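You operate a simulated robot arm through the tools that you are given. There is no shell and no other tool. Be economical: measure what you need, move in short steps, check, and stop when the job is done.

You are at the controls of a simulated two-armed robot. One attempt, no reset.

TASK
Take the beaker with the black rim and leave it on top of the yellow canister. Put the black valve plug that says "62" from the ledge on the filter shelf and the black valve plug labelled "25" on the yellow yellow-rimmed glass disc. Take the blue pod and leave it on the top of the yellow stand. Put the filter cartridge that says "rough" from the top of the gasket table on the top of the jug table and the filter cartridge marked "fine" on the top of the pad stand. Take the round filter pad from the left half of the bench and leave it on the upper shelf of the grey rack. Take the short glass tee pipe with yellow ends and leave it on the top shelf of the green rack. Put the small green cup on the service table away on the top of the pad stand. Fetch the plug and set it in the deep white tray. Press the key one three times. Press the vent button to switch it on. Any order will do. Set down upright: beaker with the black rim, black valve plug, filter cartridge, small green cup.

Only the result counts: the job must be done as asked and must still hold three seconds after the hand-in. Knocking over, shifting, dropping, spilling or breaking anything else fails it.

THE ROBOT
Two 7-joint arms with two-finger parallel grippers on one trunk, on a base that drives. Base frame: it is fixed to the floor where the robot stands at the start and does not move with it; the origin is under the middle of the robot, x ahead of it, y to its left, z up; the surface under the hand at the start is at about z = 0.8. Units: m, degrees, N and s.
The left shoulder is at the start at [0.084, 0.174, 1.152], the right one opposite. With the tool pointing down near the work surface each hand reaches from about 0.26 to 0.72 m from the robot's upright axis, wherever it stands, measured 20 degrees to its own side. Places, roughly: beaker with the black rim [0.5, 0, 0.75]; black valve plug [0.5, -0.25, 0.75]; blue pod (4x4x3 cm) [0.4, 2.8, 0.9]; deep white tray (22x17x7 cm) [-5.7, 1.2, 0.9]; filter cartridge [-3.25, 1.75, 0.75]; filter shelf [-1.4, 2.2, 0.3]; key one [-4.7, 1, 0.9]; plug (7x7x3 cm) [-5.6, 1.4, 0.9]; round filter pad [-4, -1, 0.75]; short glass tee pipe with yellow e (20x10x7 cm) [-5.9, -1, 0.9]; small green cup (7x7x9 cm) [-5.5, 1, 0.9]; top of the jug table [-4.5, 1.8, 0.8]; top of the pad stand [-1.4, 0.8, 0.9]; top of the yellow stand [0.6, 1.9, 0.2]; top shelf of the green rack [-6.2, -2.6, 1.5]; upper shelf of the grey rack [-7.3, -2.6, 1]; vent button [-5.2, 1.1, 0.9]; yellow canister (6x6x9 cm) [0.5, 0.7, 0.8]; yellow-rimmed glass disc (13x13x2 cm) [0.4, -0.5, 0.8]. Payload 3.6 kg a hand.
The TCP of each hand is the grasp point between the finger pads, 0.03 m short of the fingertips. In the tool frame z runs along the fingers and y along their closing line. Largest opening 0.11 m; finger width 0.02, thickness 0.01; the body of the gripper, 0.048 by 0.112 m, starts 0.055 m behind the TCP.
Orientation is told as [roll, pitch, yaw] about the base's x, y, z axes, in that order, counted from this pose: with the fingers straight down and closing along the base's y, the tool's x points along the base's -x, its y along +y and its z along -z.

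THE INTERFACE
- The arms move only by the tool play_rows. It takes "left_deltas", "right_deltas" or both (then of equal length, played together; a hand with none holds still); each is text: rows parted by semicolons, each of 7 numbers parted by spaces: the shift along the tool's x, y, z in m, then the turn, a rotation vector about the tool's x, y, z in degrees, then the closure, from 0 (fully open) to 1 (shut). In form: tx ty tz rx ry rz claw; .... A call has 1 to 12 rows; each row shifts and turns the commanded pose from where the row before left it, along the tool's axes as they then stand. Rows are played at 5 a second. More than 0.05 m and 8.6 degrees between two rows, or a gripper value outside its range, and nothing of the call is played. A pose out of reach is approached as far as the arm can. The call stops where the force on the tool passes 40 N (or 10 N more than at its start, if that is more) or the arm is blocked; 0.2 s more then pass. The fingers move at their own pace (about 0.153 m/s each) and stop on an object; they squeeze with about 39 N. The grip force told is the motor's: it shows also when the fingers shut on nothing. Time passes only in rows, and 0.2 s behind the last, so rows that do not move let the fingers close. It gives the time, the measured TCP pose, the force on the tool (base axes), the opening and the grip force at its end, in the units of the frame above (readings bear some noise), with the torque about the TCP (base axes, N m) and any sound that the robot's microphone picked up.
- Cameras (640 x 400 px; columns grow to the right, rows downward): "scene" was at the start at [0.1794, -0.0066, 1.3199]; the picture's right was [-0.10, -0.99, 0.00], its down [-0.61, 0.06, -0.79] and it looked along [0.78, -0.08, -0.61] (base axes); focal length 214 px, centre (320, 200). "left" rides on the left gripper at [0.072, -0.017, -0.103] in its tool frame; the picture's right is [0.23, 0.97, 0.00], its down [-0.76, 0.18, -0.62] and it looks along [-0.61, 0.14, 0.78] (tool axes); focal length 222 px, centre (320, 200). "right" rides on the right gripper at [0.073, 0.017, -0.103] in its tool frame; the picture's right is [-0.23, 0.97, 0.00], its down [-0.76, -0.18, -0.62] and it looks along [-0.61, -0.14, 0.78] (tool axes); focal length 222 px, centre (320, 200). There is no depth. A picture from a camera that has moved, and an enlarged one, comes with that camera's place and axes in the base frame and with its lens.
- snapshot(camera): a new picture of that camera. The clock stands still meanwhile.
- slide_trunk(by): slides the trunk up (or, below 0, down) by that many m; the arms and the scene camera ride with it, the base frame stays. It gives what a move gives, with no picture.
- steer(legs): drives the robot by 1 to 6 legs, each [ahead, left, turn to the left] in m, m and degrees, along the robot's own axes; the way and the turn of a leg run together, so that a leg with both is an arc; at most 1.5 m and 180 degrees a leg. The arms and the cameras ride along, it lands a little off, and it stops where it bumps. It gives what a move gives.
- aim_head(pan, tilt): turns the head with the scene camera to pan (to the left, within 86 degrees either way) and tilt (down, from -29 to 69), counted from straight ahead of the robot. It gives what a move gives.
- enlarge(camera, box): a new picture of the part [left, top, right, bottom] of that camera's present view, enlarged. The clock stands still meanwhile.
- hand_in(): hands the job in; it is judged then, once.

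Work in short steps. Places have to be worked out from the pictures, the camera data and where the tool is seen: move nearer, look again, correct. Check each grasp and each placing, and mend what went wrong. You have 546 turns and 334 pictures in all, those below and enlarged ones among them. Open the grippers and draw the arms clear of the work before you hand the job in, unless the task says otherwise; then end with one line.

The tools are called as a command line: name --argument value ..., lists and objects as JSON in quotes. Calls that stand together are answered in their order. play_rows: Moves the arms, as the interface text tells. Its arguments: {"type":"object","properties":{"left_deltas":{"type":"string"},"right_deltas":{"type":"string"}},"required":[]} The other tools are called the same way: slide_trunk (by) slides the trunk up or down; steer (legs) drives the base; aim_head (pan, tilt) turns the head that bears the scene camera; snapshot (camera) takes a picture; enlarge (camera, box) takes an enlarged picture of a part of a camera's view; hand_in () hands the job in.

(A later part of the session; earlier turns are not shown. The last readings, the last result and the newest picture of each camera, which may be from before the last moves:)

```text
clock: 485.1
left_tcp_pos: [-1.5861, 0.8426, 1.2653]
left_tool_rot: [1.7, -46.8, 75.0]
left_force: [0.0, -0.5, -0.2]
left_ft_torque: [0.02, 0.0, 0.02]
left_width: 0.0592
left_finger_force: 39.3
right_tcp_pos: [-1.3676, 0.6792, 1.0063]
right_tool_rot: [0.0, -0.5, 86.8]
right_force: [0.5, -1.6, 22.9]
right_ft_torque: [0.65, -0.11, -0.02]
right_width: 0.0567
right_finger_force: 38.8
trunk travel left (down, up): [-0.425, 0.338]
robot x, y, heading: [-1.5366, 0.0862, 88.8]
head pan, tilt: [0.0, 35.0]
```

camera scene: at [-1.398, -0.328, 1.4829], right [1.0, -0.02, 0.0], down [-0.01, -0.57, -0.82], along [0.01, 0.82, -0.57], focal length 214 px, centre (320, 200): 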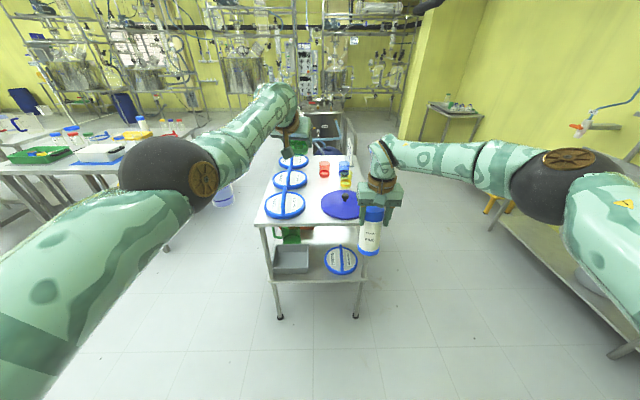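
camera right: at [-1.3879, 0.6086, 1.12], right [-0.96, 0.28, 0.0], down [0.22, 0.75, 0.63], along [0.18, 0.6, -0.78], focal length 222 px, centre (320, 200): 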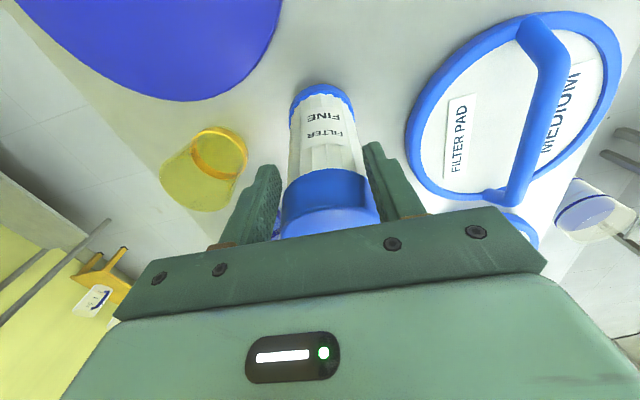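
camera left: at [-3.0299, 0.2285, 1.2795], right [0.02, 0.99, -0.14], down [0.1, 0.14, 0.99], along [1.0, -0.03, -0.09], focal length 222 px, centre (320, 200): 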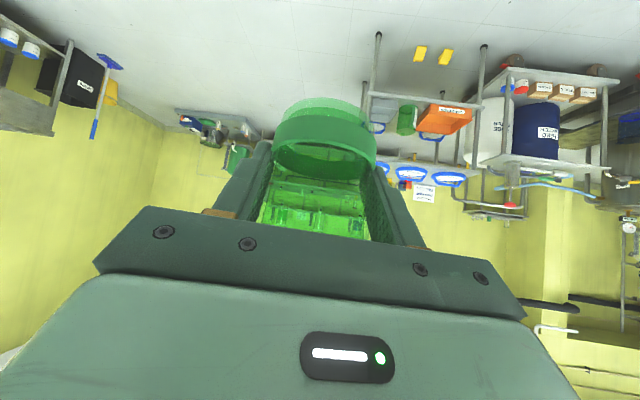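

Contact. Release gently.

play_rows --right_deltas "0 0 -0.001 0 0 0 1;0 0 0 0 0 0 0.46;0 0 0 0 0 0 0.4;0 0 0 0 0 0 0.3;0 0 0 0 0 0 0.1;0 0 0 0 0 0 0.1"

snapshot --camera "right"

enlarge --camera "scene" --box '[330, 200, 430, 280]'

```text
clock: 486.4
left_tcp_pos: [-1.5853, 0.8445, 1.2621]
left_tool_rot: [1.8, -46.7, 75.0]
left_force: [0.5, 0.5, -0.1]
left_ft_torque: [0.0, -0.03, -0.02]
left_width: 0.0591
left_finger_force: 38.7
right_tcp_pos: [-1.366, 0.6803, 1.0027]
right_tool_rot: [-0.1, -0.2, 86.7]
right_force: [-0.1, 0.0, 1.2]
right_ft_torque: [0.0, -0.01, 0.02]
right_width: 0.0989
right_finger_force: 0.1
trunk travel left (down, up): [-0.425, 0.338]
robot x, y, heading: [-1.5348, 0.0891, 88.9]
head pan, tilt: [0.0, 35.0]
```

```text
88 pictures are left
camera right: at [-1.3875, 0.6083, 1.1074], right [-0.96, 0.28, 0.0], down [0.22, 0.75, 0.63], along [0.18, 0.6, -0.78], focal length 222 px, centre (320, 200)
```

right: 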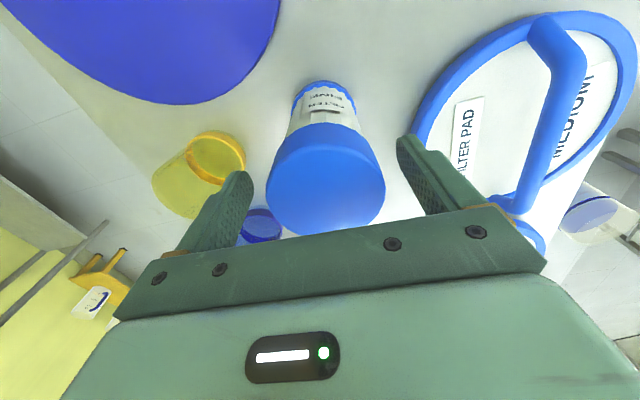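

```text
5.00 times, centred on (380, 240) of scene
camera zoom: at [-1.5309, 0.2165, 1.4828], right [1.0, -0.02, 0.0], down [-0.01, -0.57, -0.82], along [0.02, 0.82, -0.57], focal length 1072 px, centre (20, 0)
```

zoom: 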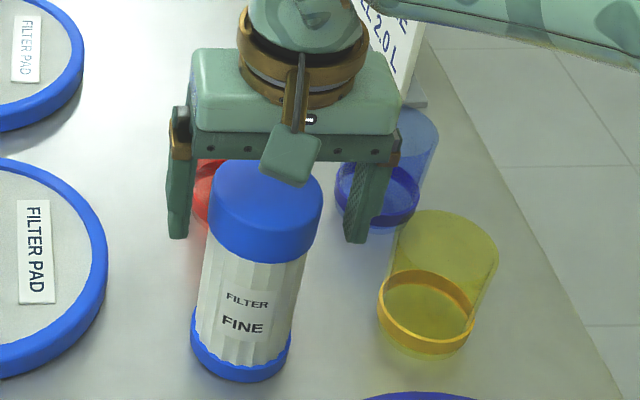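

FINE stands on the pad stand. Raise the right hand away, level the cup (pitch drifted 6°), and shift right.

play_rows --right_deltas "0 0 -0.03 0 0 0 0.1;0 0 -0.04 0 0 0 0.1;0 0 -0.04 0 0 0 0.1;0.01 0 -0.04 0 0 0 0.1;0.04 0 -0.02 0 0 0 0.1;0.04 0 0 0 0 0 0.1;0 0 0 0 0 0 0.1" --left_deltas "0 0 0 1.8 3 0 1;0 0 0 0 2.9 0 1;0 0 0 0 0 0 1;0 0 0 0 0 0 1;0 0 0 0 0 0 1;0 0 0 0 0 0 1;0 0 0 0 0 0 1"

steer --legs '[[0, -0.115, 0]]'

snapshot --camera "scene"

snapshot --camera "left"

```text
clock: 488.1
left_tcp_pos: [-1.6012, 0.8339, 1.2581]
left_tool_rot: [-0.1, -40.9, 75.1]
left_force: [0.2, 0.6, -0.1]
left_ft_torque: [0.0, 0.01, 0.0]
left_width: 0.0587
left_finger_force: 39.0
left hand out of reach, approached as far as the arm can: row 1, 2
right_tcp_pos: [-1.3706, 0.5892, 1.1737]
right_tool_rot: [0.0, -0.2, 86.8]
right_force: [0.1, -0.1, 0.0]
right_ft_torque: [-0.03, -0.02, -0.02]
right_width: 0.0991
right_finger_force: 0.0
trunk travel left (down, up): [-0.425, 0.338]
robot x, y, heading: [-1.535, 0.0873, 89.0]
head pan, tilt: [0.0, 35.0]
```

```text
clock: 489.3
left_tcp_pos: [-1.4858, 0.8312, 1.2594]
left_tool_rot: [0.0, -40.8, 75.2]
left_force: [1.4, 1.0, 0.1]
left_ft_torque: [0.01, 0.02, 0.01]
left_width: 0.0588
left_finger_force: 38.6
right_tcp_pos: [-1.2544, 0.5863, 1.1741]
right_tool_rot: [0.0, -0.2, 86.7]
right_force: [0.9, 0.2, -0.1]
right_ft_torque: [-0.01, 0.01, 0.0]
right_width: 0.0992
right_finger_force: 0.0
trunk travel left (down, up): [-0.425, 0.338]
robot x, y, heading: [-1.4193, 0.0855, 88.7]
head pan, tilt: [0.0, 35.0]
```

```text
86 pictures are left
camera scene: at [-1.415, 0.2135, 1.4829], right [1.0, -0.02, 0.0], down [-0.01, -0.57, -0.82], along [0.02, 0.82, -0.57], focal length 214 px, centre (320, 200)
```

scene: 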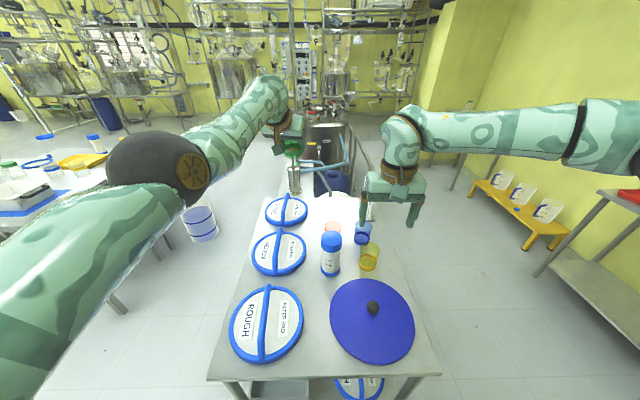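

```text
85 pictures are left
camera left: at [-1.5018, 0.7069, 1.2905], right [-0.99, 0.08, -0.15], down [-0.13, 0.21, 0.97], along [0.11, 0.97, -0.2], focal length 222 px, centre (320, 200)
```

left: 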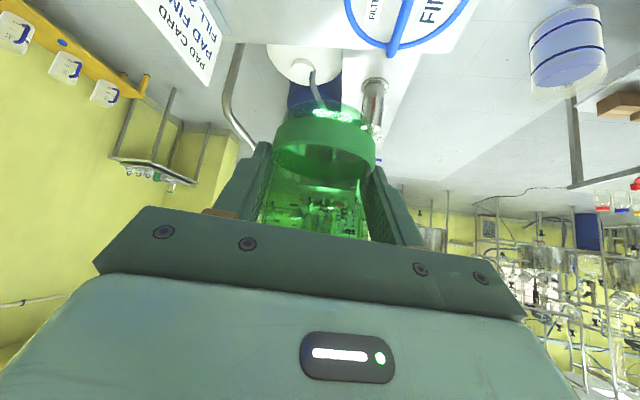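

Better spot within reach: (-1.43, 0.62), between the ROUGH/MEDIUM pads, bowl and FINE. Back up 0.2 m and shift right.

steer --legs '[[-0.2, -0.055, 0]]'

play_rows --left_deltas "0.0261 0 0.0303 0 0 0 1;0.0261 0 0.0303 0 0 0 1;0.0261 0 0.0303 0 0 0 1;0.0261 0 0.0303 0 0 0 1;0.0261 0 0.0303 0 0 0 1;0 0 0 0 0 0 1"

snapshot --camera "scene"

snapshot --camera "left"

```text
clock: 490.9
left_tcp_pos: [-1.4346, 0.6287, 1.2596]
left_tool_rot: [0.0, -40.8, 75.2]
left_force: [-0.1, 0.3, -0.5]
left_ft_torque: [-0.01, -0.01, -0.02]
left_width: 0.0589
left_finger_force: 39.0
right_tcp_pos: [-1.2036, 0.3852, 1.1748]
right_tool_rot: [0.0, -0.3, 86.8]
right_force: [-0.6, -0.6, 0.0]
right_ft_torque: [-0.01, 0.03, -0.03]
right_width: 0.0991
right_finger_force: 0.0
trunk travel left (down, up): [-0.425, 0.338]
robot x, y, heading: [-1.3694, -0.117, 88.7]
head pan, tilt: [0.0, 35.0]
```

```text
clock: 492.3
left_tcp_pos: [-1.4412, 0.6257, 1.0587]
left_tool_rot: [-0.1, -40.8, 75.1]
left_force: [-0.5, -0.2, -0.5]
left_ft_torque: [0.02, 0.02, 0.01]
left_width: 0.0589
left_finger_force: 39.0
left hand out of reach, approached as far as the arm can: row 1, 5
right_tcp_pos: [-1.2029, 0.3838, 1.1746]
right_tool_rot: [0.0, -0.2, 86.7]
right_force: [-0.2, -0.3, 0.3]
right_ft_torque: [0.02, 0.0, 0.02]
right_width: 0.0991
right_finger_force: 0.0
trunk travel left (down, up): [-0.425, 0.338]
robot x, y, heading: [-1.3657, -0.1194, 88.9]
head pan, tilt: [0.0, 35.0]
```

```text
84 pictures are left
camera scene: at [-1.3648, 0.012, 1.4829], right [1.0, -0.02, 0.0], down [-0.01, -0.57, -0.82], along [0.02, 0.82, -0.57], focal length 214 px, centre (320, 200)
```

scene: 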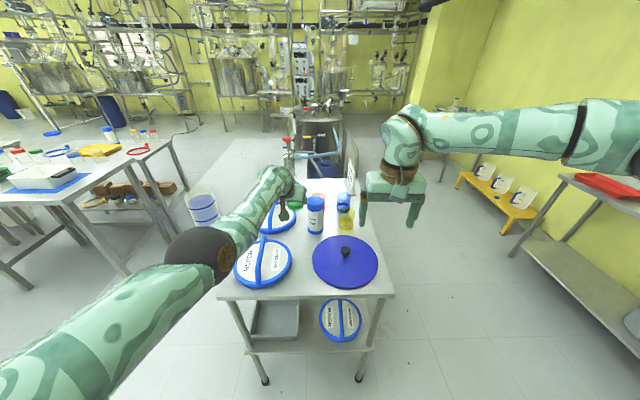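

```text
83 pictures are left
camera left: at [-1.4573, 0.5028, 1.0904], right [-0.99, 0.09, -0.15], down [-0.13, 0.21, 0.97], along [0.11, 0.97, -0.2], focal length 222 px, centre (320, 200)
```

left: 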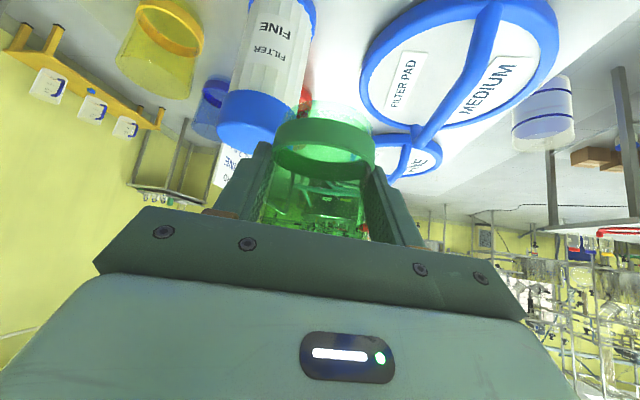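

Lower toward (-1.435, 0.61), clear of FINE and the pads.

play_rows --left_deltas "0.023 -0.0025 0.0214 0 0 0 1;0.023 -0.0025 0.0214 0 0 0 1;0.023 -0.0025 0.0214 0 0 0 1;0 0 0 0 0 0 1"

snapshot --camera "left"

enlarge --camera "scene" --box '[230, 160, 400, 290]'

```text
clock: 493.3
left_tcp_pos: [-1.4492, 0.6036, 0.9682]
left_tool_rot: [0.0, -40.8, 75.1]
left_force: [0.1, -0.8, 0.3]
left_ft_torque: [-0.01, -0.03, -0.02]
left_width: 0.0591
left_finger_force: 39.5
left hand out of reach, approached as far as the arm can: row 2, 3
right_tcp_pos: [-1.2024, 0.3855, 1.1731]
right_tool_rot: [0.0, -0.2, 86.8]
right_force: [-0.1, 0.0, 0.7]
right_ft_torque: [-0.01, 0.04, -0.02]
right_width: 0.0993
right_finger_force: 0.0
trunk travel left (down, up): [-0.425, 0.338]
robot x, y, heading: [-1.3665, -0.1177, 88.7]
head pan, tilt: [0.0, 35.0]
```

```text
82 pictures are left
camera left: at [-1.4644, 0.4802, 1.0003], right [-0.99, 0.08, -0.15], down [-0.13, 0.21, 0.97], along [0.11, 0.97, -0.2], focal length 222 px, centre (320, 200)
```

left: 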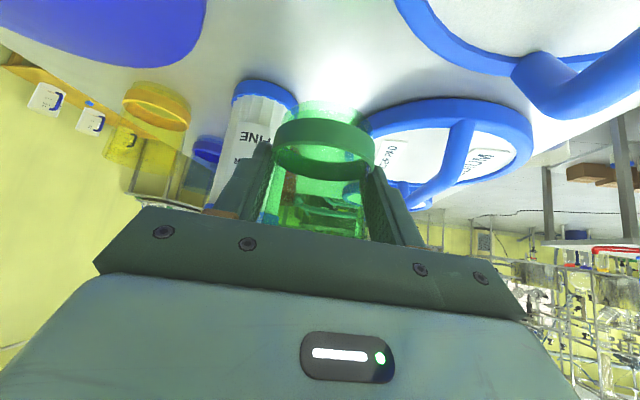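

```text
3.08 times, centred on (315, 225) of scene
camera zoom: at [-1.3649, 0.012, 1.4829], right [1.0, -0.02, 0.0], down [-0.01, -0.57, -0.82], along [0.02, 0.82, -0.57], focal length 660 px, centre (335, 123)
```

zoom: 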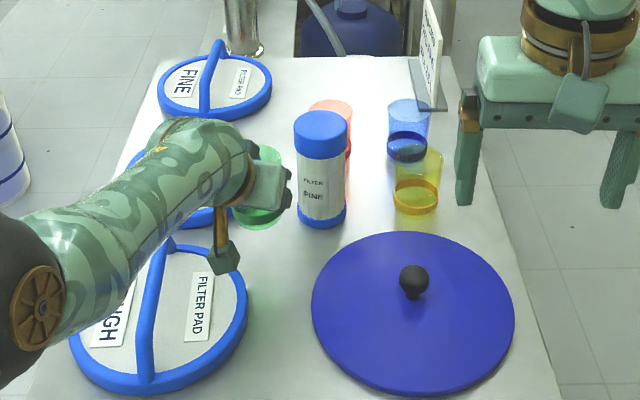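

Drive 3 cm ahead and 2 cm right, then continue lowering.

steer --legs '[[0.03, -0.018, 0]]'

play_rows --left_deltas "0.0245 0 0.0145 0 0 0 1;0.01 0 0.0116 0 0 0 1;0 0 0 0 0 0 1"

enlarge --camera "scene" --box '[250, 180, 400, 300]'

snapshot --camera "left"

```text
clock: 494.2
left_tcp_pos: [-1.4286, 0.6329, 0.9695]
left_tool_rot: [-0.2, -40.8, 75.0]
left_force: [-0.6, 0.6, 0.1]
left_ft_torque: [-0.02, -0.01, -0.05]
left_width: 0.0587
left_finger_force: 39.6
right_tcp_pos: [-1.1869, 0.4146, 1.1737]
right_tool_rot: [0.0, -0.2, 86.6]
right_force: [-0.3, 0.0, 0.0]
right_ft_torque: [-0.04, 0.01, 0.0]
right_width: 0.0989
right_finger_force: 0.0
trunk travel left (down, up): [-0.425, 0.338]
robot x, y, heading: [-1.3511, -0.0845, 88.3]
head pan, tilt: [0.0, 35.0]
```

```text
clock: 495.0
left_tcp_pos: [-1.4365, 0.6198, 0.9298]
left_tool_rot: [0.0, -40.8, 75.0]
left_force: [0.6, -0.2, -0.7]
left_ft_torque: [-0.01, 0.03, 0.0]
left_width: 0.0589
left_finger_force: 39.1
left hand out of reach, approached as far as the arm can: row 2
right_tcp_pos: [-1.1844, 0.4135, 1.1734]
right_tool_rot: [0.0, -0.3, 86.6]
right_force: [-0.3, -1.2, 0.0]
right_ft_torque: [0.0, 0.01, 0.02]
right_width: 0.099
right_finger_force: 0.1
trunk travel left (down, up): [-0.425, 0.338]
robot x, y, heading: [-1.3512, -0.087, 88.4]
head pan, tilt: [0.0, 35.0]
```

```text
3.33 times, centred on (325, 240) of scene
camera zoom: at [-1.3468, 0.0411, 1.4829], right [1.0, -0.03, 0.0], down [-0.01, -0.57, -0.82], along [0.02, 0.82, -0.57], focal length 715 px, centre (303, 67)
```

zoom: 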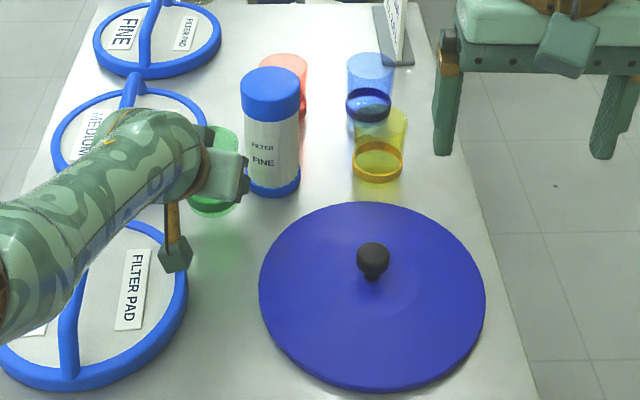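

```text
79 pictures are left
camera left: at [-1.4536, 0.4957, 0.9604], right [-0.98, 0.09, -0.15], down [-0.13, 0.21, 0.97], along [0.12, 0.97, -0.2], focal length 222 px, centre (320, 200)
```

left: 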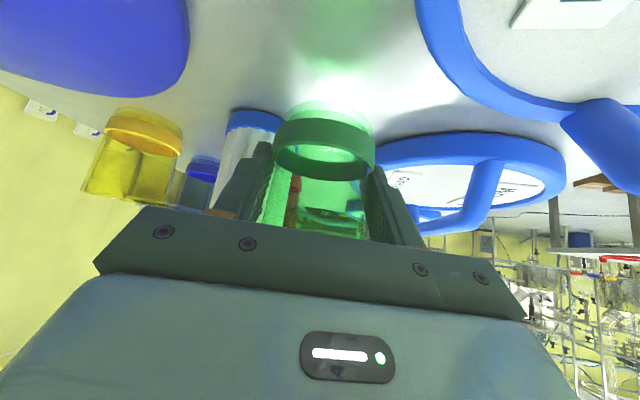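

Lower the last centimetre.

play_rows --left_deltas "0.002 0 0.0023 0 0 0 1;0.002 0 0.0023 0 0 0 1;0.002 0 0.0023 0 0 0 1;0.002 0 0.0023 0 0 0 1;0 0 0 0 0 0 1"

```text
clock: 496.2
left_tcp_pos: [-1.4404, 0.6169, 0.9187]
left_tool_rot: [-0.1, -40.9, 75.1]
left_force: [-0.2, -0.6, -1.8]
left_ft_torque: [0.04, 0.01, 0.0]
left_width: 0.059
left_finger_force: 39.4
left hand out of reach, approached as far as the arm can: row 4
right_tcp_pos: [-1.1856, 0.4147, 1.1743]
right_tool_rot: [0.0, -0.1, 86.6]
right_force: [0.0, 0.0, 0.0]
right_ft_torque: [0.01, 0.01, 0.01]
right_width: 0.0993
right_finger_force: 0.1
trunk travel left (down, up): [-0.425, 0.338]
robot x, y, heading: [-1.3498, -0.0889, 88.4]
head pan, tilt: [0.0, 35.0]
```

Use the trunk for the last bit: lower 1 cm.

slide_trunk --by -0.008

slide_trunk --by -0.005

enlarge --camera "left" --box '[200, 60, 440, 220]'

```text
clock: 496.7
left_tcp_pos: [-1.4397, 0.6165, 0.9101]
left_tool_rot: [-0.1, -40.8, 75.1]
left_force: [-0.1, 0.8, -0.2]
left_ft_torque: [0.01, 0.01, 0.05]
left_width: 0.0592
left_finger_force: 39.0
right_tcp_pos: [-1.1844, 0.4138, 1.1649]
right_tool_rot: [0.0, -0.1, 86.5]
right_force: [-0.1, -0.6, 0.1]
right_ft_torque: [-0.02, -0.03, 0.02]
right_width: 0.0987
right_finger_force: 0.1
trunk travel left (down, up): [-0.417, 0.346]
robot x, y, heading: [-1.3527, -0.0857, 88.5]
head pan, tilt: [0.0, 35.0]
```

```text
clock: 497.3
left_tcp_pos: [-1.4405, 0.616, 0.9052]
left_tool_rot: [-0.2, -40.8, 75.0]
left_force: [0.2, 0.6, 0.1]
left_ft_torque: [-0.02, 0.0, 0.0]
left_width: 0.0589
left_finger_force: 39.0
right_tcp_pos: [-1.1847, 0.4139, 1.1617]
right_tool_rot: [0.0, -0.2, 86.6]
right_force: [-0.6, 0.1, -0.1]
right_ft_torque: [0.02, 0.01, -0.01]
right_width: 0.099
right_finger_force: 0.1
trunk travel left (down, up): [-0.412, 0.351]
robot x, y, heading: [-1.3519, -0.0857, 88.7]
head pan, tilt: [0.0, 35.0]
```

```text
2.50 times, centred on (320, 140) of left
camera zoom: at [-1.4565, 0.4934, 0.9367], right [-0.98, 0.09, -0.15], down [-0.13, 0.21, 0.97], along [0.12, 0.97, -0.19], focal length 555 px, centre (320, 350)
```

zoom: 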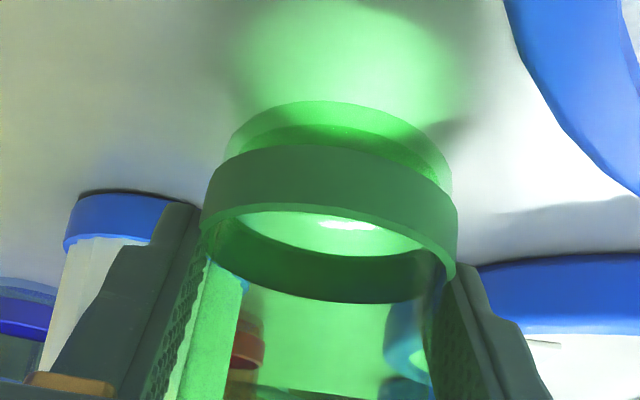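

Nearly there; lower in 4 mm trunk steps watching the force.

slide_trunk --by -0.005

slide_trunk --by -0.004

enlarge --camera "left" --box '[200, 60, 440, 220]'

```text
clock: 497.8
left_tcp_pos: [-1.4404, 0.6174, 0.9031]
left_tool_rot: [-0.1, -41.1, 74.8]
left_force: [-0.3, 3.5, 11.4]
left_ft_torque: [0.1, 0.22, -0.01]
left_width: 0.0591
left_finger_force: 38.8
right_tcp_pos: [-1.1847, 0.4131, 1.1559]
right_tool_rot: [0.0, -0.2, 86.6]
right_force: [0.9, 0.1, 0.1]
right_ft_torque: [0.01, 0.01, -0.06]
right_width: 0.099
right_finger_force: 0.0
trunk travel left (down, up): [-0.407, 0.356]
robot x, y, heading: [-1.3503, -0.0882, 88.4]
head pan, tilt: [0.0, 35.0]
```

```text
clock: 498.3
left_tcp_pos: [-1.4392, 0.6175, 0.9015]
left_tool_rot: [0.0, -41.3, 74.9]
left_force: [-0.7, 3.9, 27.6]
left_ft_torque: [0.07, 0.04, 0.07]
left_width: 0.0588
left_finger_force: 38.9
right_tcp_pos: [-1.1847, 0.4122, 1.1538]
right_tool_rot: [0.0, -0.3, 86.7]
right_force: [0.5, -0.4, 0.4]
right_ft_torque: [0.0, -0.04, 0.01]
right_width: 0.0988
right_finger_force: 0.1
trunk travel left (down, up): [-0.403, 0.36]
robot x, y, heading: [-1.3514, -0.0904, 88.4]
head pan, tilt: [0.0, 35.0]
```

```text
2.50 times, centred on (320, 140) of left
camera zoom: at [-1.4561, 0.4933, 0.9312], right [-0.98, 0.09, -0.15], down [-0.13, 0.2, 0.97], along [0.12, 0.98, -0.19], focal length 555 px, centre (320, 350)
```

zoom: 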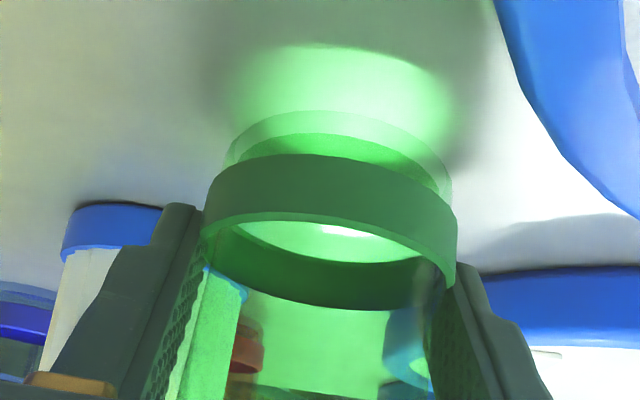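

Contact. Ease, open moderately, and check.

play_rows --left_deltas "-0.001 0 -0.0012 0 0 0 1;0 0 0 0 0 0 0.46;0 0 0 0 0 0 0.38;0 0 0 0 0 0 0.28;0 0 0 0 0 0 0.28"

snapshot --camera "left"

enlarge --camera "scene" --box '[250, 180, 400, 300]'

```text
clock: 499.5
left_tcp_pos: [-1.4398, 0.6157, 0.8978]
left_tool_rot: [-0.1, -40.9, 75.1]
left_force: [0.3, -0.2, 0.5]
left_ft_torque: [0.02, -0.01, 0.0]
left_width: 0.0792
left_finger_force: 0.0
right_tcp_pos: [-1.1846, 0.4132, 1.1518]
right_tool_rot: [-0.1, -0.1, 86.6]
right_force: [0.0, -0.6, -0.4]
right_ft_torque: [0.03, 0.01, -0.01]
right_width: 0.0991
right_finger_force: 0.1
trunk travel left (down, up): [-0.403, 0.36]
robot x, y, heading: [-1.3475, -0.0865, 88.2]
head pan, tilt: [0.0, 35.0]
```

```text
76 pictures are left
camera left: at [-1.4565, 0.4932, 0.9289], right [-0.98, 0.09, -0.15], down [-0.13, 0.21, 0.97], along [0.12, 0.97, -0.2], focal length 222 px, centre (320, 200)
```

left: 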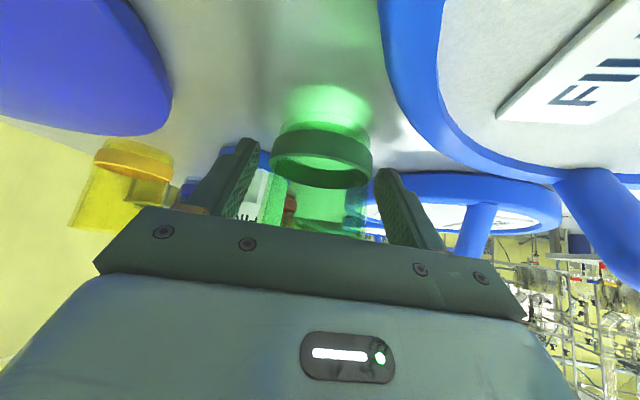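

```text
3.33 times, centred on (325, 240) of scene
camera zoom: at [-1.3469, 0.0472, 1.4607], right [1.0, -0.03, 0.0], down [-0.01, -0.57, -0.82], along [0.02, 0.82, -0.57], focal length 715 px, centre (303, 67)
```

zoom: 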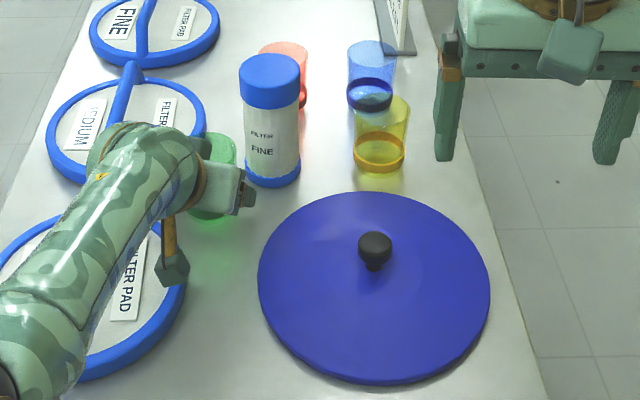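

Cup released. Withdraw along the tool axis.

play_rows --left_deltas "0 0 -0.02 0 0 0 0.28;0 0 -0.03 0 0 0 0.28;0 0 -0.04 0 0 0 0.28;0 0 -0.04 0 0 0 0.28;0 0 -0.04 0 0 0 0.28;0 0 0 0 0 0 0.28"

snapshot --camera "left"

enlarge --camera "scene" --box '[230, 160, 400, 300]'

```text
clock: 501.1
left_tcp_pos: [-1.5151, 0.5218, 1.0412]
left_tool_rot: [5.9, -41.7, 73.8]
left_force: [-0.2, 0.4, -0.9]
left_ft_torque: [-0.02, -0.07, -0.03]
left_width: 0.0794
left_finger_force: 0.1
right_tcp_pos: [-1.1857, 0.4144, 1.1521]
right_tool_rot: [-0.2, -0.2, 86.6]
right_force: [0.2, -0.2, 0.1]
right_ft_torque: [0.0, -0.02, -0.01]
right_width: 0.0989
right_finger_force: 0.0
trunk travel left (down, up): [-0.403, 0.36]
robot x, y, heading: [-1.3491, -0.0872, 88.2]
head pan, tilt: [0.0, 35.0]
stopped in row 6 (left hand): the arm was blocked; the commanded pose is now the measured one
```

```text
74 pictures are left
camera left: at [-1.5236, 0.3975, 1.0683], right [-1.0, 0.04, -0.08], down [-0.07, 0.17, 0.98], along [0.06, 0.98, -0.17], focal length 222 px, centre (320, 200)
```

left: 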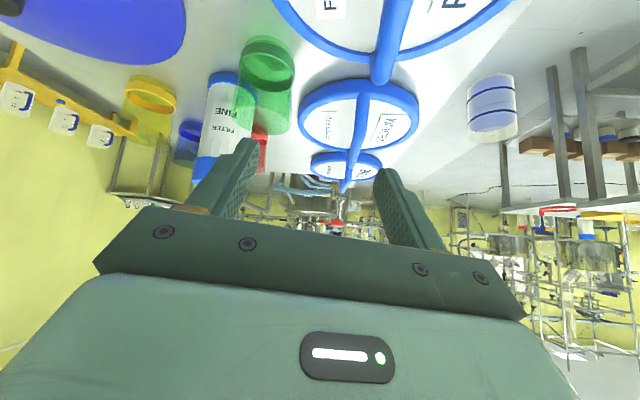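

```text
2.86 times, centred on (315, 230) of scene
camera zoom: at [-1.3475, 0.0472, 1.4607], right [1.0, -0.03, 0.0], down [-0.01, -0.57, -0.82], along [0.02, 0.82, -0.57], focal length 613 px, centre (334, 114)
```

zoom: 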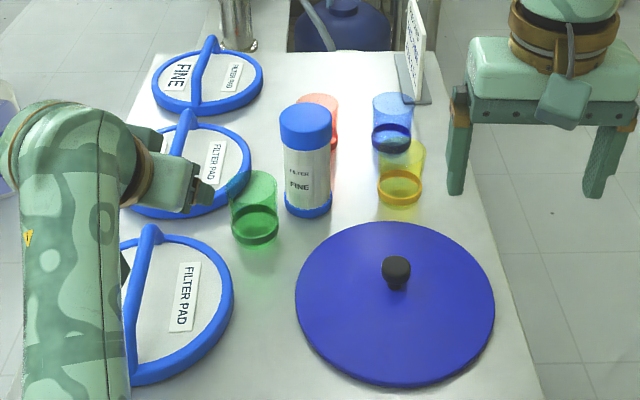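

Cup and FINE are on the stand. Next the round filter pad: back off, and drive to the east end of the bench facing west.

steer --legs '[[-0.5, 0, 0], [0, 0, 92], [1.1, 0.25, 0], [0.75, 0.2, 0]]'

aim_head --pan 0 --tilt 32

snapshot --camera "scene"

```text
clock: 517.2
left_tcp_pos: [-3.8045, -1.2603, 1.0385]
left_tool_rot: [5.9, -41.5, 166.3]
left_force: [-0.5, 0.1, 0.3]
left_ft_torque: [-0.01, -0.01, 0.04]
left_width: 0.0792
left_finger_force: 0.0
right_tcp_pos: [-3.7107, -0.9259, 1.151]
right_tool_rot: [0.0, -0.1, 179.0]
right_force: [-0.7, 1.1, 0.0]
right_ft_torque: [0.03, -0.03, 0.02]
right_width: 0.0994
right_finger_force: 0.0
trunk travel left (down, up): [-0.403, 0.36]
robot x, y, heading: [-3.2042, -1.0721, -179.1]
head pan, tilt: [0.0, 35.0]
```

```text
clock: 517.8
left_tcp_pos: [-3.805, -1.2615, 1.0396]
left_tool_rot: [5.9, -41.4, 166.2]
left_force: [-0.6, -0.2, -0.3]
left_ft_torque: [0.03, -0.03, -0.02]
left_width: 0.0791
left_finger_force: 0.0
right_tcp_pos: [-3.7111, -0.9262, 1.1524]
right_tool_rot: [0.0, -0.1, 179.0]
right_force: [0.0, 0.4, 0.7]
right_ft_torque: [0.02, -0.03, -0.02]
right_width: 0.0988
right_finger_force: 0.0
trunk travel left (down, up): [-0.403, 0.36]
robot x, y, heading: [-3.2024, -1.0732, -179.1]
head pan, tilt: [0.0, 32.0]
```

```text
72 pictures are left
camera scene: at [-3.336, -1.0703, 1.4653], right [-0.02, 1.0, 0.0], down [0.53, 0.01, -0.85], along [-0.85, -0.01, -0.53], focal length 214 px, centre (320, 200)
```

scene: 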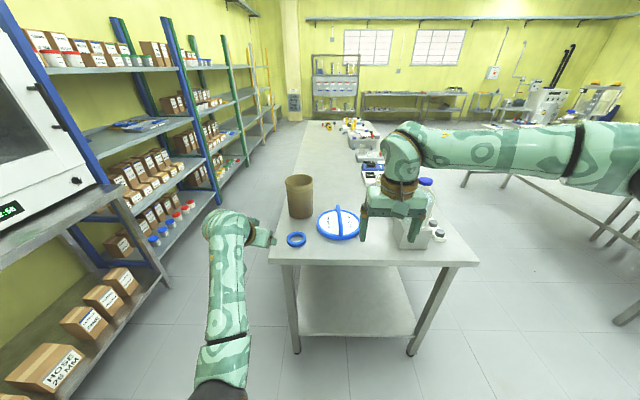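

enlarge --camera "scene" --box '[270, 100, 470, 260]'

```text
2.50 times, centred on (370, 180) of scene
camera zoom: at [-3.336, -1.0703, 1.4653], right [-0.02, 1.0, 0.0], down [0.53, 0.01, -0.85], along [-0.85, -0.01, -0.53], focal length 536 px, centre (195, 250)
```

zoom: 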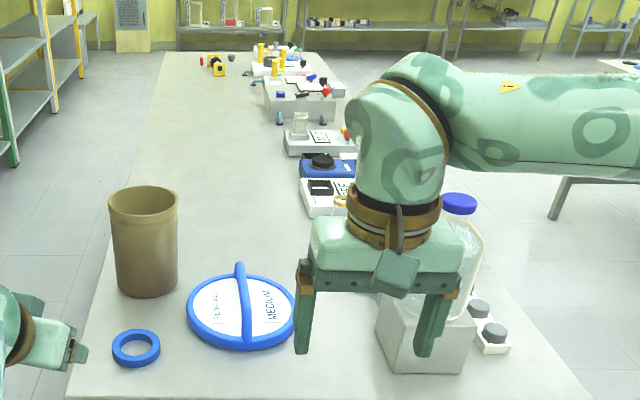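

The pad (bar handle along x) is at about (-4.17, -0.99). A brown cup (top ≈1.0) and a bottle flank it, so I use the left hand: retract the right hand, square the left tool, and shift the robot right.

play_rows --right_deltas "0.03 0 0 0 0 0 0.1;0.03 0 0 0 0 0 0.1;0.03 0 0 0 0 0 0.1;0.03 0 0 0 0 0 0.1;0.02 0 0 0 0 0 0.1" --left_deltas "-0.01 0 -0.02 5.9 0 0 0;-0.01 0 -0.02 -4.6 0 -5.2 0;-0.01 0 -0.02 -4.6 0 -5.2 0;-0.01 0 -0.01 0 0 0 0;0 0 0 0 0 0 0"

steer --legs '[[0, -0.2, -0.9], [0.15, 0, 0]]'

snapshot --camera "left"

snapshot --camera "scene"

```text
clock: 519.0
left_tcp_pos: [-3.7887, -1.2735, 1.1193]
left_tool_rot: [1.6, -41.5, -180.0]
left_force: [0.1, 0.7, 0.5]
left_ft_torque: [0.0, 0.0, -0.02]
left_width: 0.1101
left_finger_force: 0.1
right_tcp_pos: [-3.5695, -0.9282, 1.1513]
right_tool_rot: [-0.1, -0.2, 179.1]
right_force: [-0.9, 0.4, 1.0]
right_ft_torque: [0.0, -0.02, 0.01]
right_width: 0.099
right_finger_force: 0.0
trunk travel left (down, up): [-0.403, 0.36]
robot x, y, heading: [-3.2042, -1.0734, -179.2]
head pan, tilt: [0.0, 32.0]
```

```text
clock: 521.6
left_tcp_pos: [-3.9475, -1.0597, 1.1197]
left_tool_rot: [1.2, -41.7, 178.9]
left_force: [-0.7, 0.5, 0.4]
left_ft_torque: [0.0, 0.0, -0.01]
left_width: 0.11
left_finger_force: 0.1
right_tcp_pos: [-3.7223, -0.7214, 1.1514]
right_tool_rot: [0.1, -0.1, 178.1]
right_force: [0.7, 0.0, -0.4]
right_ft_torque: [-0.02, -0.02, 0.01]
right_width: 0.099
right_finger_force: 0.0
trunk travel left (down, up): [-0.403, 0.36]
robot x, y, heading: [-3.3539, -0.8693, 179.9]
head pan, tilt: [0.0, 32.0]
```

```text
70 pictures are left
camera left: at [-3.8251, -1.0445, 1.1488], right [0.17, -0.98, -0.14], down [-0.15, -0.16, 0.98], along [-0.97, -0.14, -0.18], focal length 222 px, centre (320, 200)
```

left: 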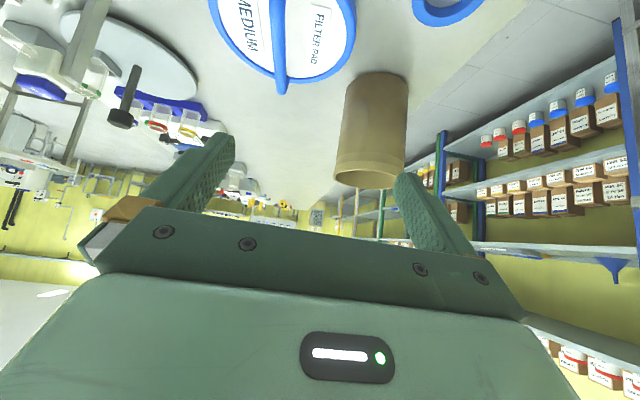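

```text
69 pictures are left
camera scene: at [-3.4903, -0.8676, 1.4652], right [0.0, 1.0, 0.0], down [0.53, 0.0, -0.85], along [-0.85, 0.0, -0.53], focal length 214 px, centre (320, 200)
```

scene: 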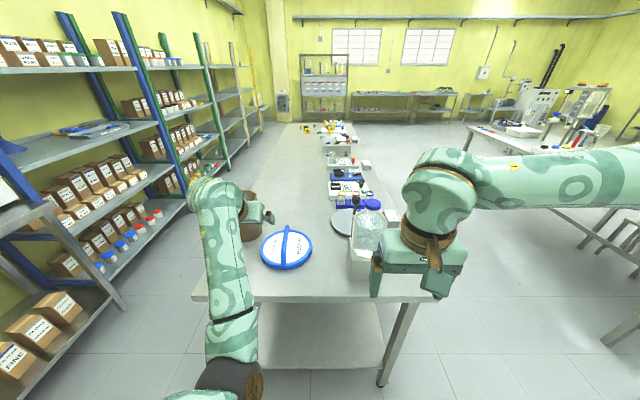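

Pad centre ≈(-4.17, -1.00). Drive 0.1 m ahead and approach most of the way.

steer --legs '[[0.1, 0, 0]]'

play_rows --left_deltas "0.013 -0.0105 0.041 -1.2 0 0 0.2;0.013 -0.0105 0.041 0 0 0 0.2;0.013 -0.0105 0.041 0 0 0 0.2;0.013 -0.0105 0.041 0 0 0 0.2;0.013 -0.0105 0.041 0 0 0 0.2;0 0 0 0 0 0 0.2"

snapshot --camera "left"

enlarge --camera "scene" --box '[190, 170, 390, 330]'

```text
clock: 522.7
left_tcp_pos: [-4.0495, -1.0626, 1.1201]
left_tool_rot: [1.5, -41.8, 179.1]
left_force: [-1.2, -0.4, 0.3]
left_ft_torque: [0.0, -0.05, 0.03]
left_width: 0.1101
left_finger_force: 0.0
right_tcp_pos: [-3.824, -0.722, 1.1519]
right_tool_rot: [-0.1, -0.1, 178.2]
right_force: [-1.2, -0.1, 0.0]
right_ft_torque: [0.0, -0.03, 0.02]
right_width: 0.099
right_finger_force: 0.0
trunk travel left (down, up): [-0.403, 0.36]
robot x, y, heading: [-3.4562, -0.8735, -180.0]
head pan, tilt: [0.0, 32.0]
```

```text
clock: 524.1
left_tcp_pos: [-4.1371, -1.0174, 0.9241]
left_tool_rot: [2.7, -42.0, 179.0]
left_force: [0.4, 0.7, -0.3]
left_ft_torque: [-0.03, 0.0, 0.04]
left_width: 0.0879
left_finger_force: 0.0
right_tcp_pos: [-3.8221, -0.7219, 1.1527]
right_tool_rot: [0.0, -0.2, 178.1]
right_force: [0.7, -0.1, -0.1]
right_ft_torque: [0.0, -0.01, -0.03]
right_width: 0.0993
right_finger_force: 0.0
trunk travel left (down, up): [-0.403, 0.36]
robot x, y, heading: [-3.4575, -0.8673, -180.0]
head pan, tilt: [0.0, 32.0]
```

```text
68 pictures are left
camera left: at [-4.0144, -0.9983, 0.9522], right [0.18, -0.98, -0.12], down [-0.15, -0.15, 0.98], along [-0.97, -0.16, -0.17], focal length 222 px, centre (320, 200)
```

left: 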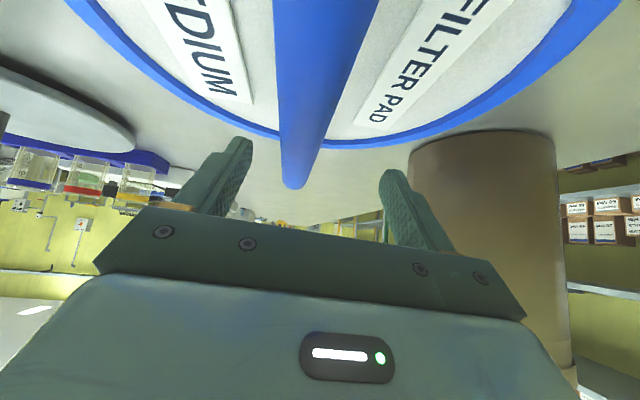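

```text
2.50 times, centred on (290, 250) of scene
camera zoom: at [-3.5899, -0.8677, 1.4654], right [0.0, 1.0, 0.0], down [0.53, 0.0, -0.85], along [-0.85, 0.0, -0.53], focal length 536 px, centre (395, 75)
```

zoom: 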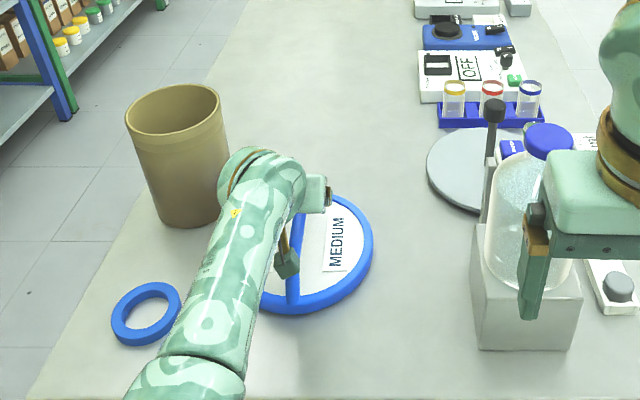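

Re-triangulation: bench is at z≈0.85, pad centre (-4.10, -1.0), handle bar top ≈0.91. Adjust back and down, fix roll.

play_rows --left_deltas "0.02 -0.009 -0.005 2.7 0 0 0.2;0.02 -0.009 -0.005 0 0 0 0.2;0 0 0 0 0 0 0.2"

snapshot --camera "left"

enlarge --camera "scene" --box '[240, 200, 360, 320]'

```text
clock: 524.9
left_tcp_pos: [-4.1001, -1.0013, 0.9034]
left_tool_rot: [0.1, -41.9, 179.1]
left_force: [-0.2, 0.4, 0.2]
left_ft_torque: [-0.02, 0.0, -0.01]
left_width: 0.0878
left_finger_force: 0.1
right_tcp_pos: [-3.8226, -0.7232, 1.1525]
right_tool_rot: [0.0, -0.2, 178.1]
right_force: [0.4, 0.0, 0.7]
right_ft_torque: [0.04, 0.0, -0.02]
right_width: 0.0989
right_finger_force: 0.1
trunk travel left (down, up): [-0.403, 0.36]
robot x, y, heading: [-3.4602, -0.8693, -180.3]
head pan, tilt: [0.0, 32.0]
```

```text
66 pictures are left
camera left: at [-3.978, -0.9866, 0.9328], right [0.15, -0.98, -0.15], down [-0.15, -0.18, 0.97], along [-0.98, -0.13, -0.18], focal length 222 px, centre (320, 200)
```

left: 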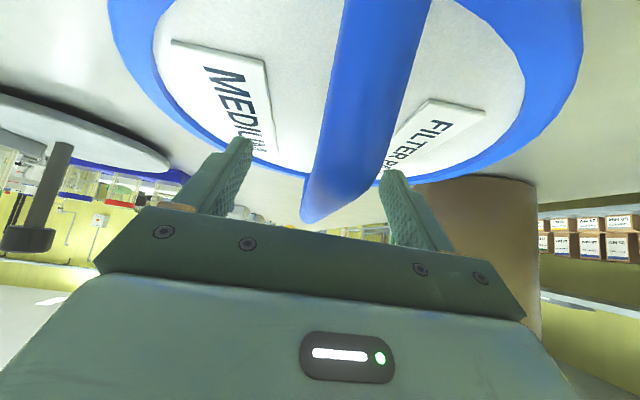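

```text
3.33 times, centred on (300, 260) of scene
camera zoom: at [-3.5907, -0.868, 1.4653], right [0.0, 1.0, 0.0], down [0.53, 0.0, -0.85], along [-0.85, 0.0, -0.53], focal length 715 px, centre (387, 0)
```

zoom: 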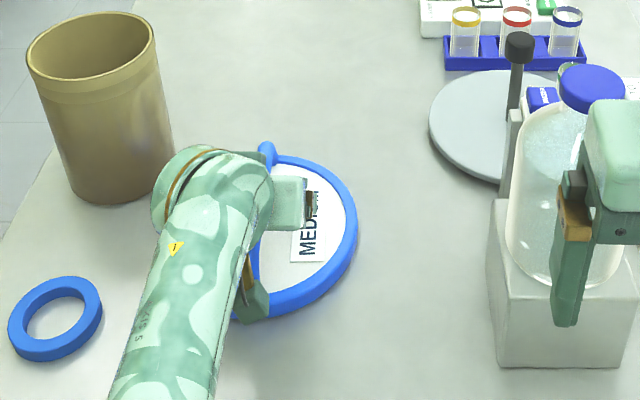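

The bar is between the fingers. Close.

play_rows --left_deltas "0 0 0 0 0 0 0.5;0 0 0 0 0 0 0.8;0 0 0 0 0 0 1;0 0 0 0 0 0 1;0 0 0 0 0 0 1"

snapshot --camera "left"

```text
clock: 526.1
left_tcp_pos: [-4.1008, -0.9997, 0.9034]
left_tool_rot: [0.0, -41.9, 179.1]
left_force: [0.0, -0.7, 1.3]
left_ft_torque: [0.03, 0.0, 0.0]
left_width: 0.0171
left_finger_force: 38.7
right_tcp_pos: [-3.8229, -0.7213, 1.1522]
right_tool_rot: [-0.1, -0.3, 178.1]
right_force: [0.6, 0.6, -0.3]
right_ft_torque: [-0.03, -0.01, 0.0]
right_width: 0.0989
right_finger_force: 0.1
trunk travel left (down, up): [-0.403, 0.36]
robot x, y, heading: [-3.4575, -0.8716, -180.2]
head pan, tilt: [0.0, 32.0]
```

```text
64 pictures are left
camera left: at [-3.978, -0.9865, 0.933], right [0.15, -0.98, -0.15], down [-0.15, -0.18, 0.97], along [-0.98, -0.13, -0.18], focal length 222 px, centre (320, 200)
```

left: 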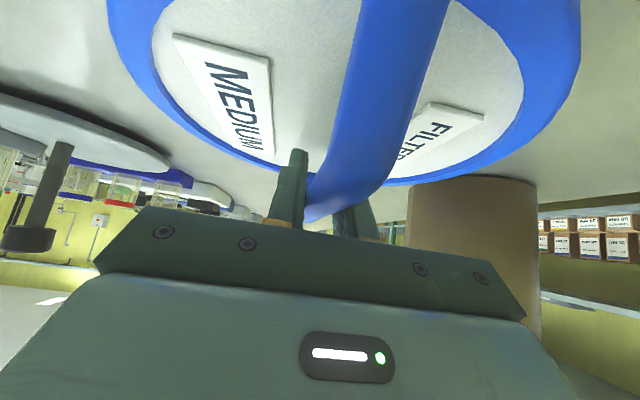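

Bar gripped (1.7 cm). Lift 12 cm.

play_rows --left_deltas "-0.02 0 -0.0224 0 0 0 1;-0.02 0 -0.0224 0 0 0 1;-0.02 0 -0.0224 0 0 0 1;-0.02 0 -0.0224 0 0 0 1;0 0 0 0 0 0 1"

snapshot --camera "scene"

```text
clock: 527.3
left_tcp_pos: [-4.104, -1.0187, 1.0234]
left_tool_rot: [2.0, -42.0, 178.9]
left_force: [0.1, 0.2, -1.8]
left_ft_torque: [0.03, -0.02, 0.0]
left_width: 0.0173
left_finger_force: 39.3
right_tcp_pos: [-3.8237, -0.7219, 1.1516]
right_tool_rot: [0.1, -0.2, 178.2]
right_force: [-0.7, 0.2, -0.8]
right_ft_torque: [0.01, 0.0, -0.04]
right_width: 0.0991
right_finger_force: 0.1
trunk travel left (down, up): [-0.403, 0.36]
robot x, y, heading: [-3.4569, -0.8701, -180.0]
head pan, tilt: [0.0, 32.0]
```

```text
63 pictures are left
camera scene: at [-3.5909, -0.8681, 1.4653], right [0.0, 1.0, 0.0], down [0.53, 0.0, -0.85], along [-0.85, 0.0, -0.53], focal length 214 px, centre (320, 200)
```

scene: 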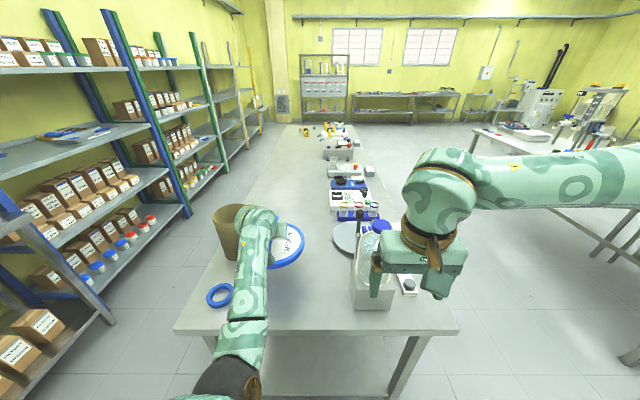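

Pad held. Back away east, then go west along the corridor to the racks.

steer --legs '[[-0.5, 0, 0], [0, -0.95, 0], [1.5, 0, 0], [1.5, 0, 0], [0.6, 0, 0]]'

aim_head --pan 60 --tilt 20

snapshot --camera "scene"

```text
clock: 551.9
left_tcp_pos: [-7.2075, -0.0549, 1.0276]
left_tool_rot: [1.7, -42.6, 178.7]
left_force: [-0.4, -0.9, -2.3]
left_ft_torque: [0.0, 0.0, -0.03]
left_width: 0.0175
left_finger_force: 38.8
right_tcp_pos: [-6.9251, 0.2374, 1.1523]
right_tool_rot: [0.1, 0.0, 178.0]
right_force: [-0.2, 0.4, 0.3]
right_ft_torque: [-0.03, 0.0, 0.03]
right_width: 0.0993
right_finger_force: 0.1
trunk travel left (down, up): [-0.403, 0.36]
robot x, y, heading: [-6.5551, 0.0876, 179.8]
head pan, tilt: [0.0, 32.0]
```

```text
clock: 553.2
left_tcp_pos: [-7.2065, -0.0578, 1.0281]
left_tool_rot: [2.0, -42.6, 178.7]
left_force: [-0.1, 0.2, -1.8]
left_ft_torque: [-0.02, -0.01, 0.01]
left_width: 0.0174
left_finger_force: 38.7
right_tcp_pos: [-6.9247, 0.2363, 1.1521]
right_tool_rot: [0.1, -0.2, 178.0]
right_force: [-0.7, -0.2, -0.5]
right_ft_torque: [0.01, -0.02, 0.04]
right_width: 0.0994
right_finger_force: 0.0
trunk travel left (down, up): [-0.403, 0.36]
robot x, y, heading: [-6.5595, 0.0895, 180.0]
head pan, tilt: [60.0, 20.0]
```

```text
62 pictures are left
camera scene: at [-6.6495, 0.0104, 1.4845], right [-0.86, 0.5, 0.0], down [0.17, 0.3, -0.94], along [-0.47, -0.81, -0.34], focal length 214 px, centre (320, 200)
```

scene: 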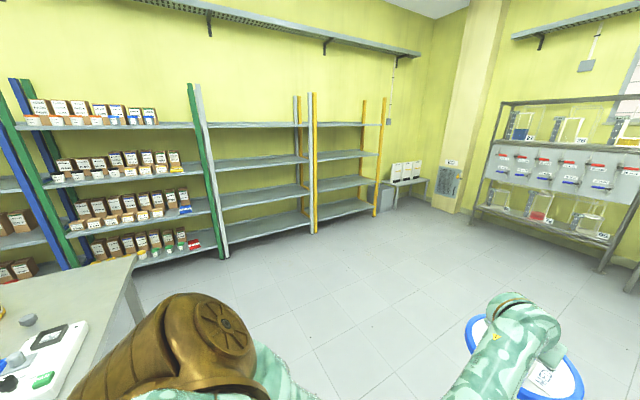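

Grey rack (empty shelves) spans x≈-6.65…-7.9; its upper shelf is at z≈1.0. Raise the trunk 0.1 m and drive in front of it.

slide_trunk --by 0.1

steer --legs '[[0.85, 0, 0], [0, 0, 90], [1.4, 0, 0]]'

aim_head --pan 0 --tilt 30

snapshot --camera "scene"

snapshot --camera "left"

```text
clock: 554.5
left_tcp_pos: [-7.2092, -0.0664, 1.1256]
left_tool_rot: [2.7, -42.5, 178.8]
left_force: [-0.2, 0.2, -1.4]
left_ft_torque: [-0.05, -0.04, -0.01]
left_width: 0.0173
left_finger_force: 39.1
right_tcp_pos: [-6.9254, 0.238, 1.2524]
right_tool_rot: [0.0, 0.0, 178.0]
right_force: [-0.4, -0.2, 0.7]
right_ft_torque: [0.0, 0.0, 0.0]
right_width: 0.0991
right_finger_force: 0.1
trunk travel left (down, up): [-0.503, 0.26]
robot x, y, heading: [-6.5576, 0.0893, 180.0]
head pan, tilt: [60.0, 20.0]
```

```text
clock: 569.5
left_tcp_pos: [-7.2465, -1.9604, 1.1291]
left_tool_rot: [2.6, -42.7, -90.5]
left_force: [0.9, 0.2, -2.2]
left_ft_torque: [0.01, 0.01, 0.0]
left_width: 0.0173
left_finger_force: 39.0
right_tcp_pos: [-7.5535, -1.6791, 1.2536]
right_tool_rot: [0.1, -0.1, -91.2]
right_force: [-0.1, -0.2, -0.9]
right_ft_torque: [0.02, 0.0, 0.01]
right_width: 0.0987
right_finger_force: 0.0
trunk travel left (down, up): [-0.503, 0.26]
robot x, y, heading: [-7.409, -1.3095, -89.1]
head pan, tilt: [60.0, 20.0]
```

```text
clock: 570.8
left_tcp_pos: [-7.2443, -1.961, 1.1288]
left_tool_rot: [2.8, -42.9, -90.4]
left_force: [0.0, -0.1, -2.0]
left_ft_torque: [0.0, -0.01, 0.0]
left_width: 0.0172
left_finger_force: 38.6
right_tcp_pos: [-7.5535, -1.6788, 1.2525]
right_tool_rot: [-0.1, -0.3, -91.3]
right_force: [-0.5, 0.5, 1.2]
right_ft_torque: [-0.01, -0.07, -0.01]
right_width: 0.0989
right_finger_force: 0.1
trunk travel left (down, up): [-0.503, 0.26]
robot x, y, heading: [-7.4108, -1.3116, -89.2]
head pan, tilt: [0.0, 30.0]
```

```text
61 pictures are left
camera scene: at [-7.4078, -1.4241, 1.5692], right [-1.0, -0.01, 0.0], down [-0.01, 0.5, -0.87], along [0.01, -0.87, -0.5], focal length 214 px, centre (320, 200)
```

scene: 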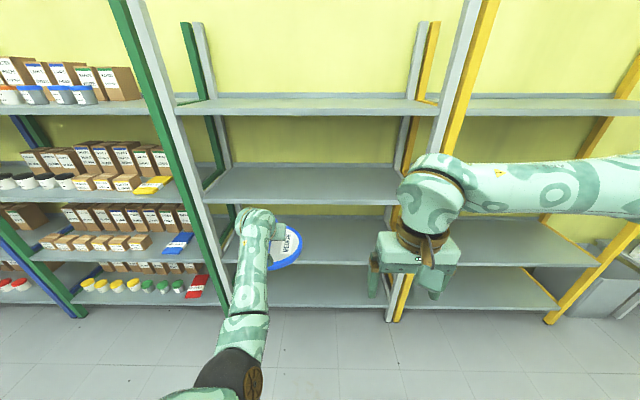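

```text
60 pictures are left
camera left: at [-7.2663, -1.8387, 1.1559], right [0.97, 0.19, -0.12], down [0.15, -0.13, 0.98], along [0.17, -0.97, -0.16], focal length 222 px, centre (320, 200)
```

left: 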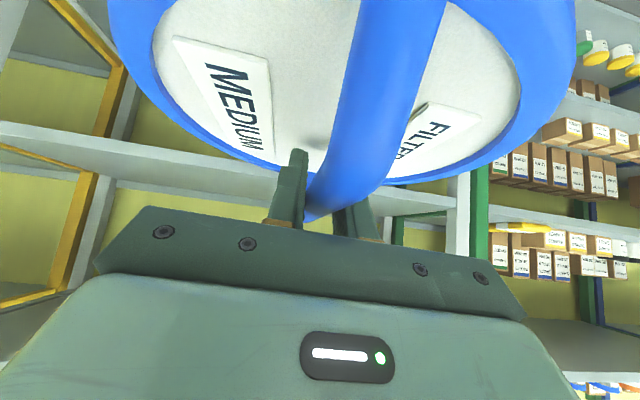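

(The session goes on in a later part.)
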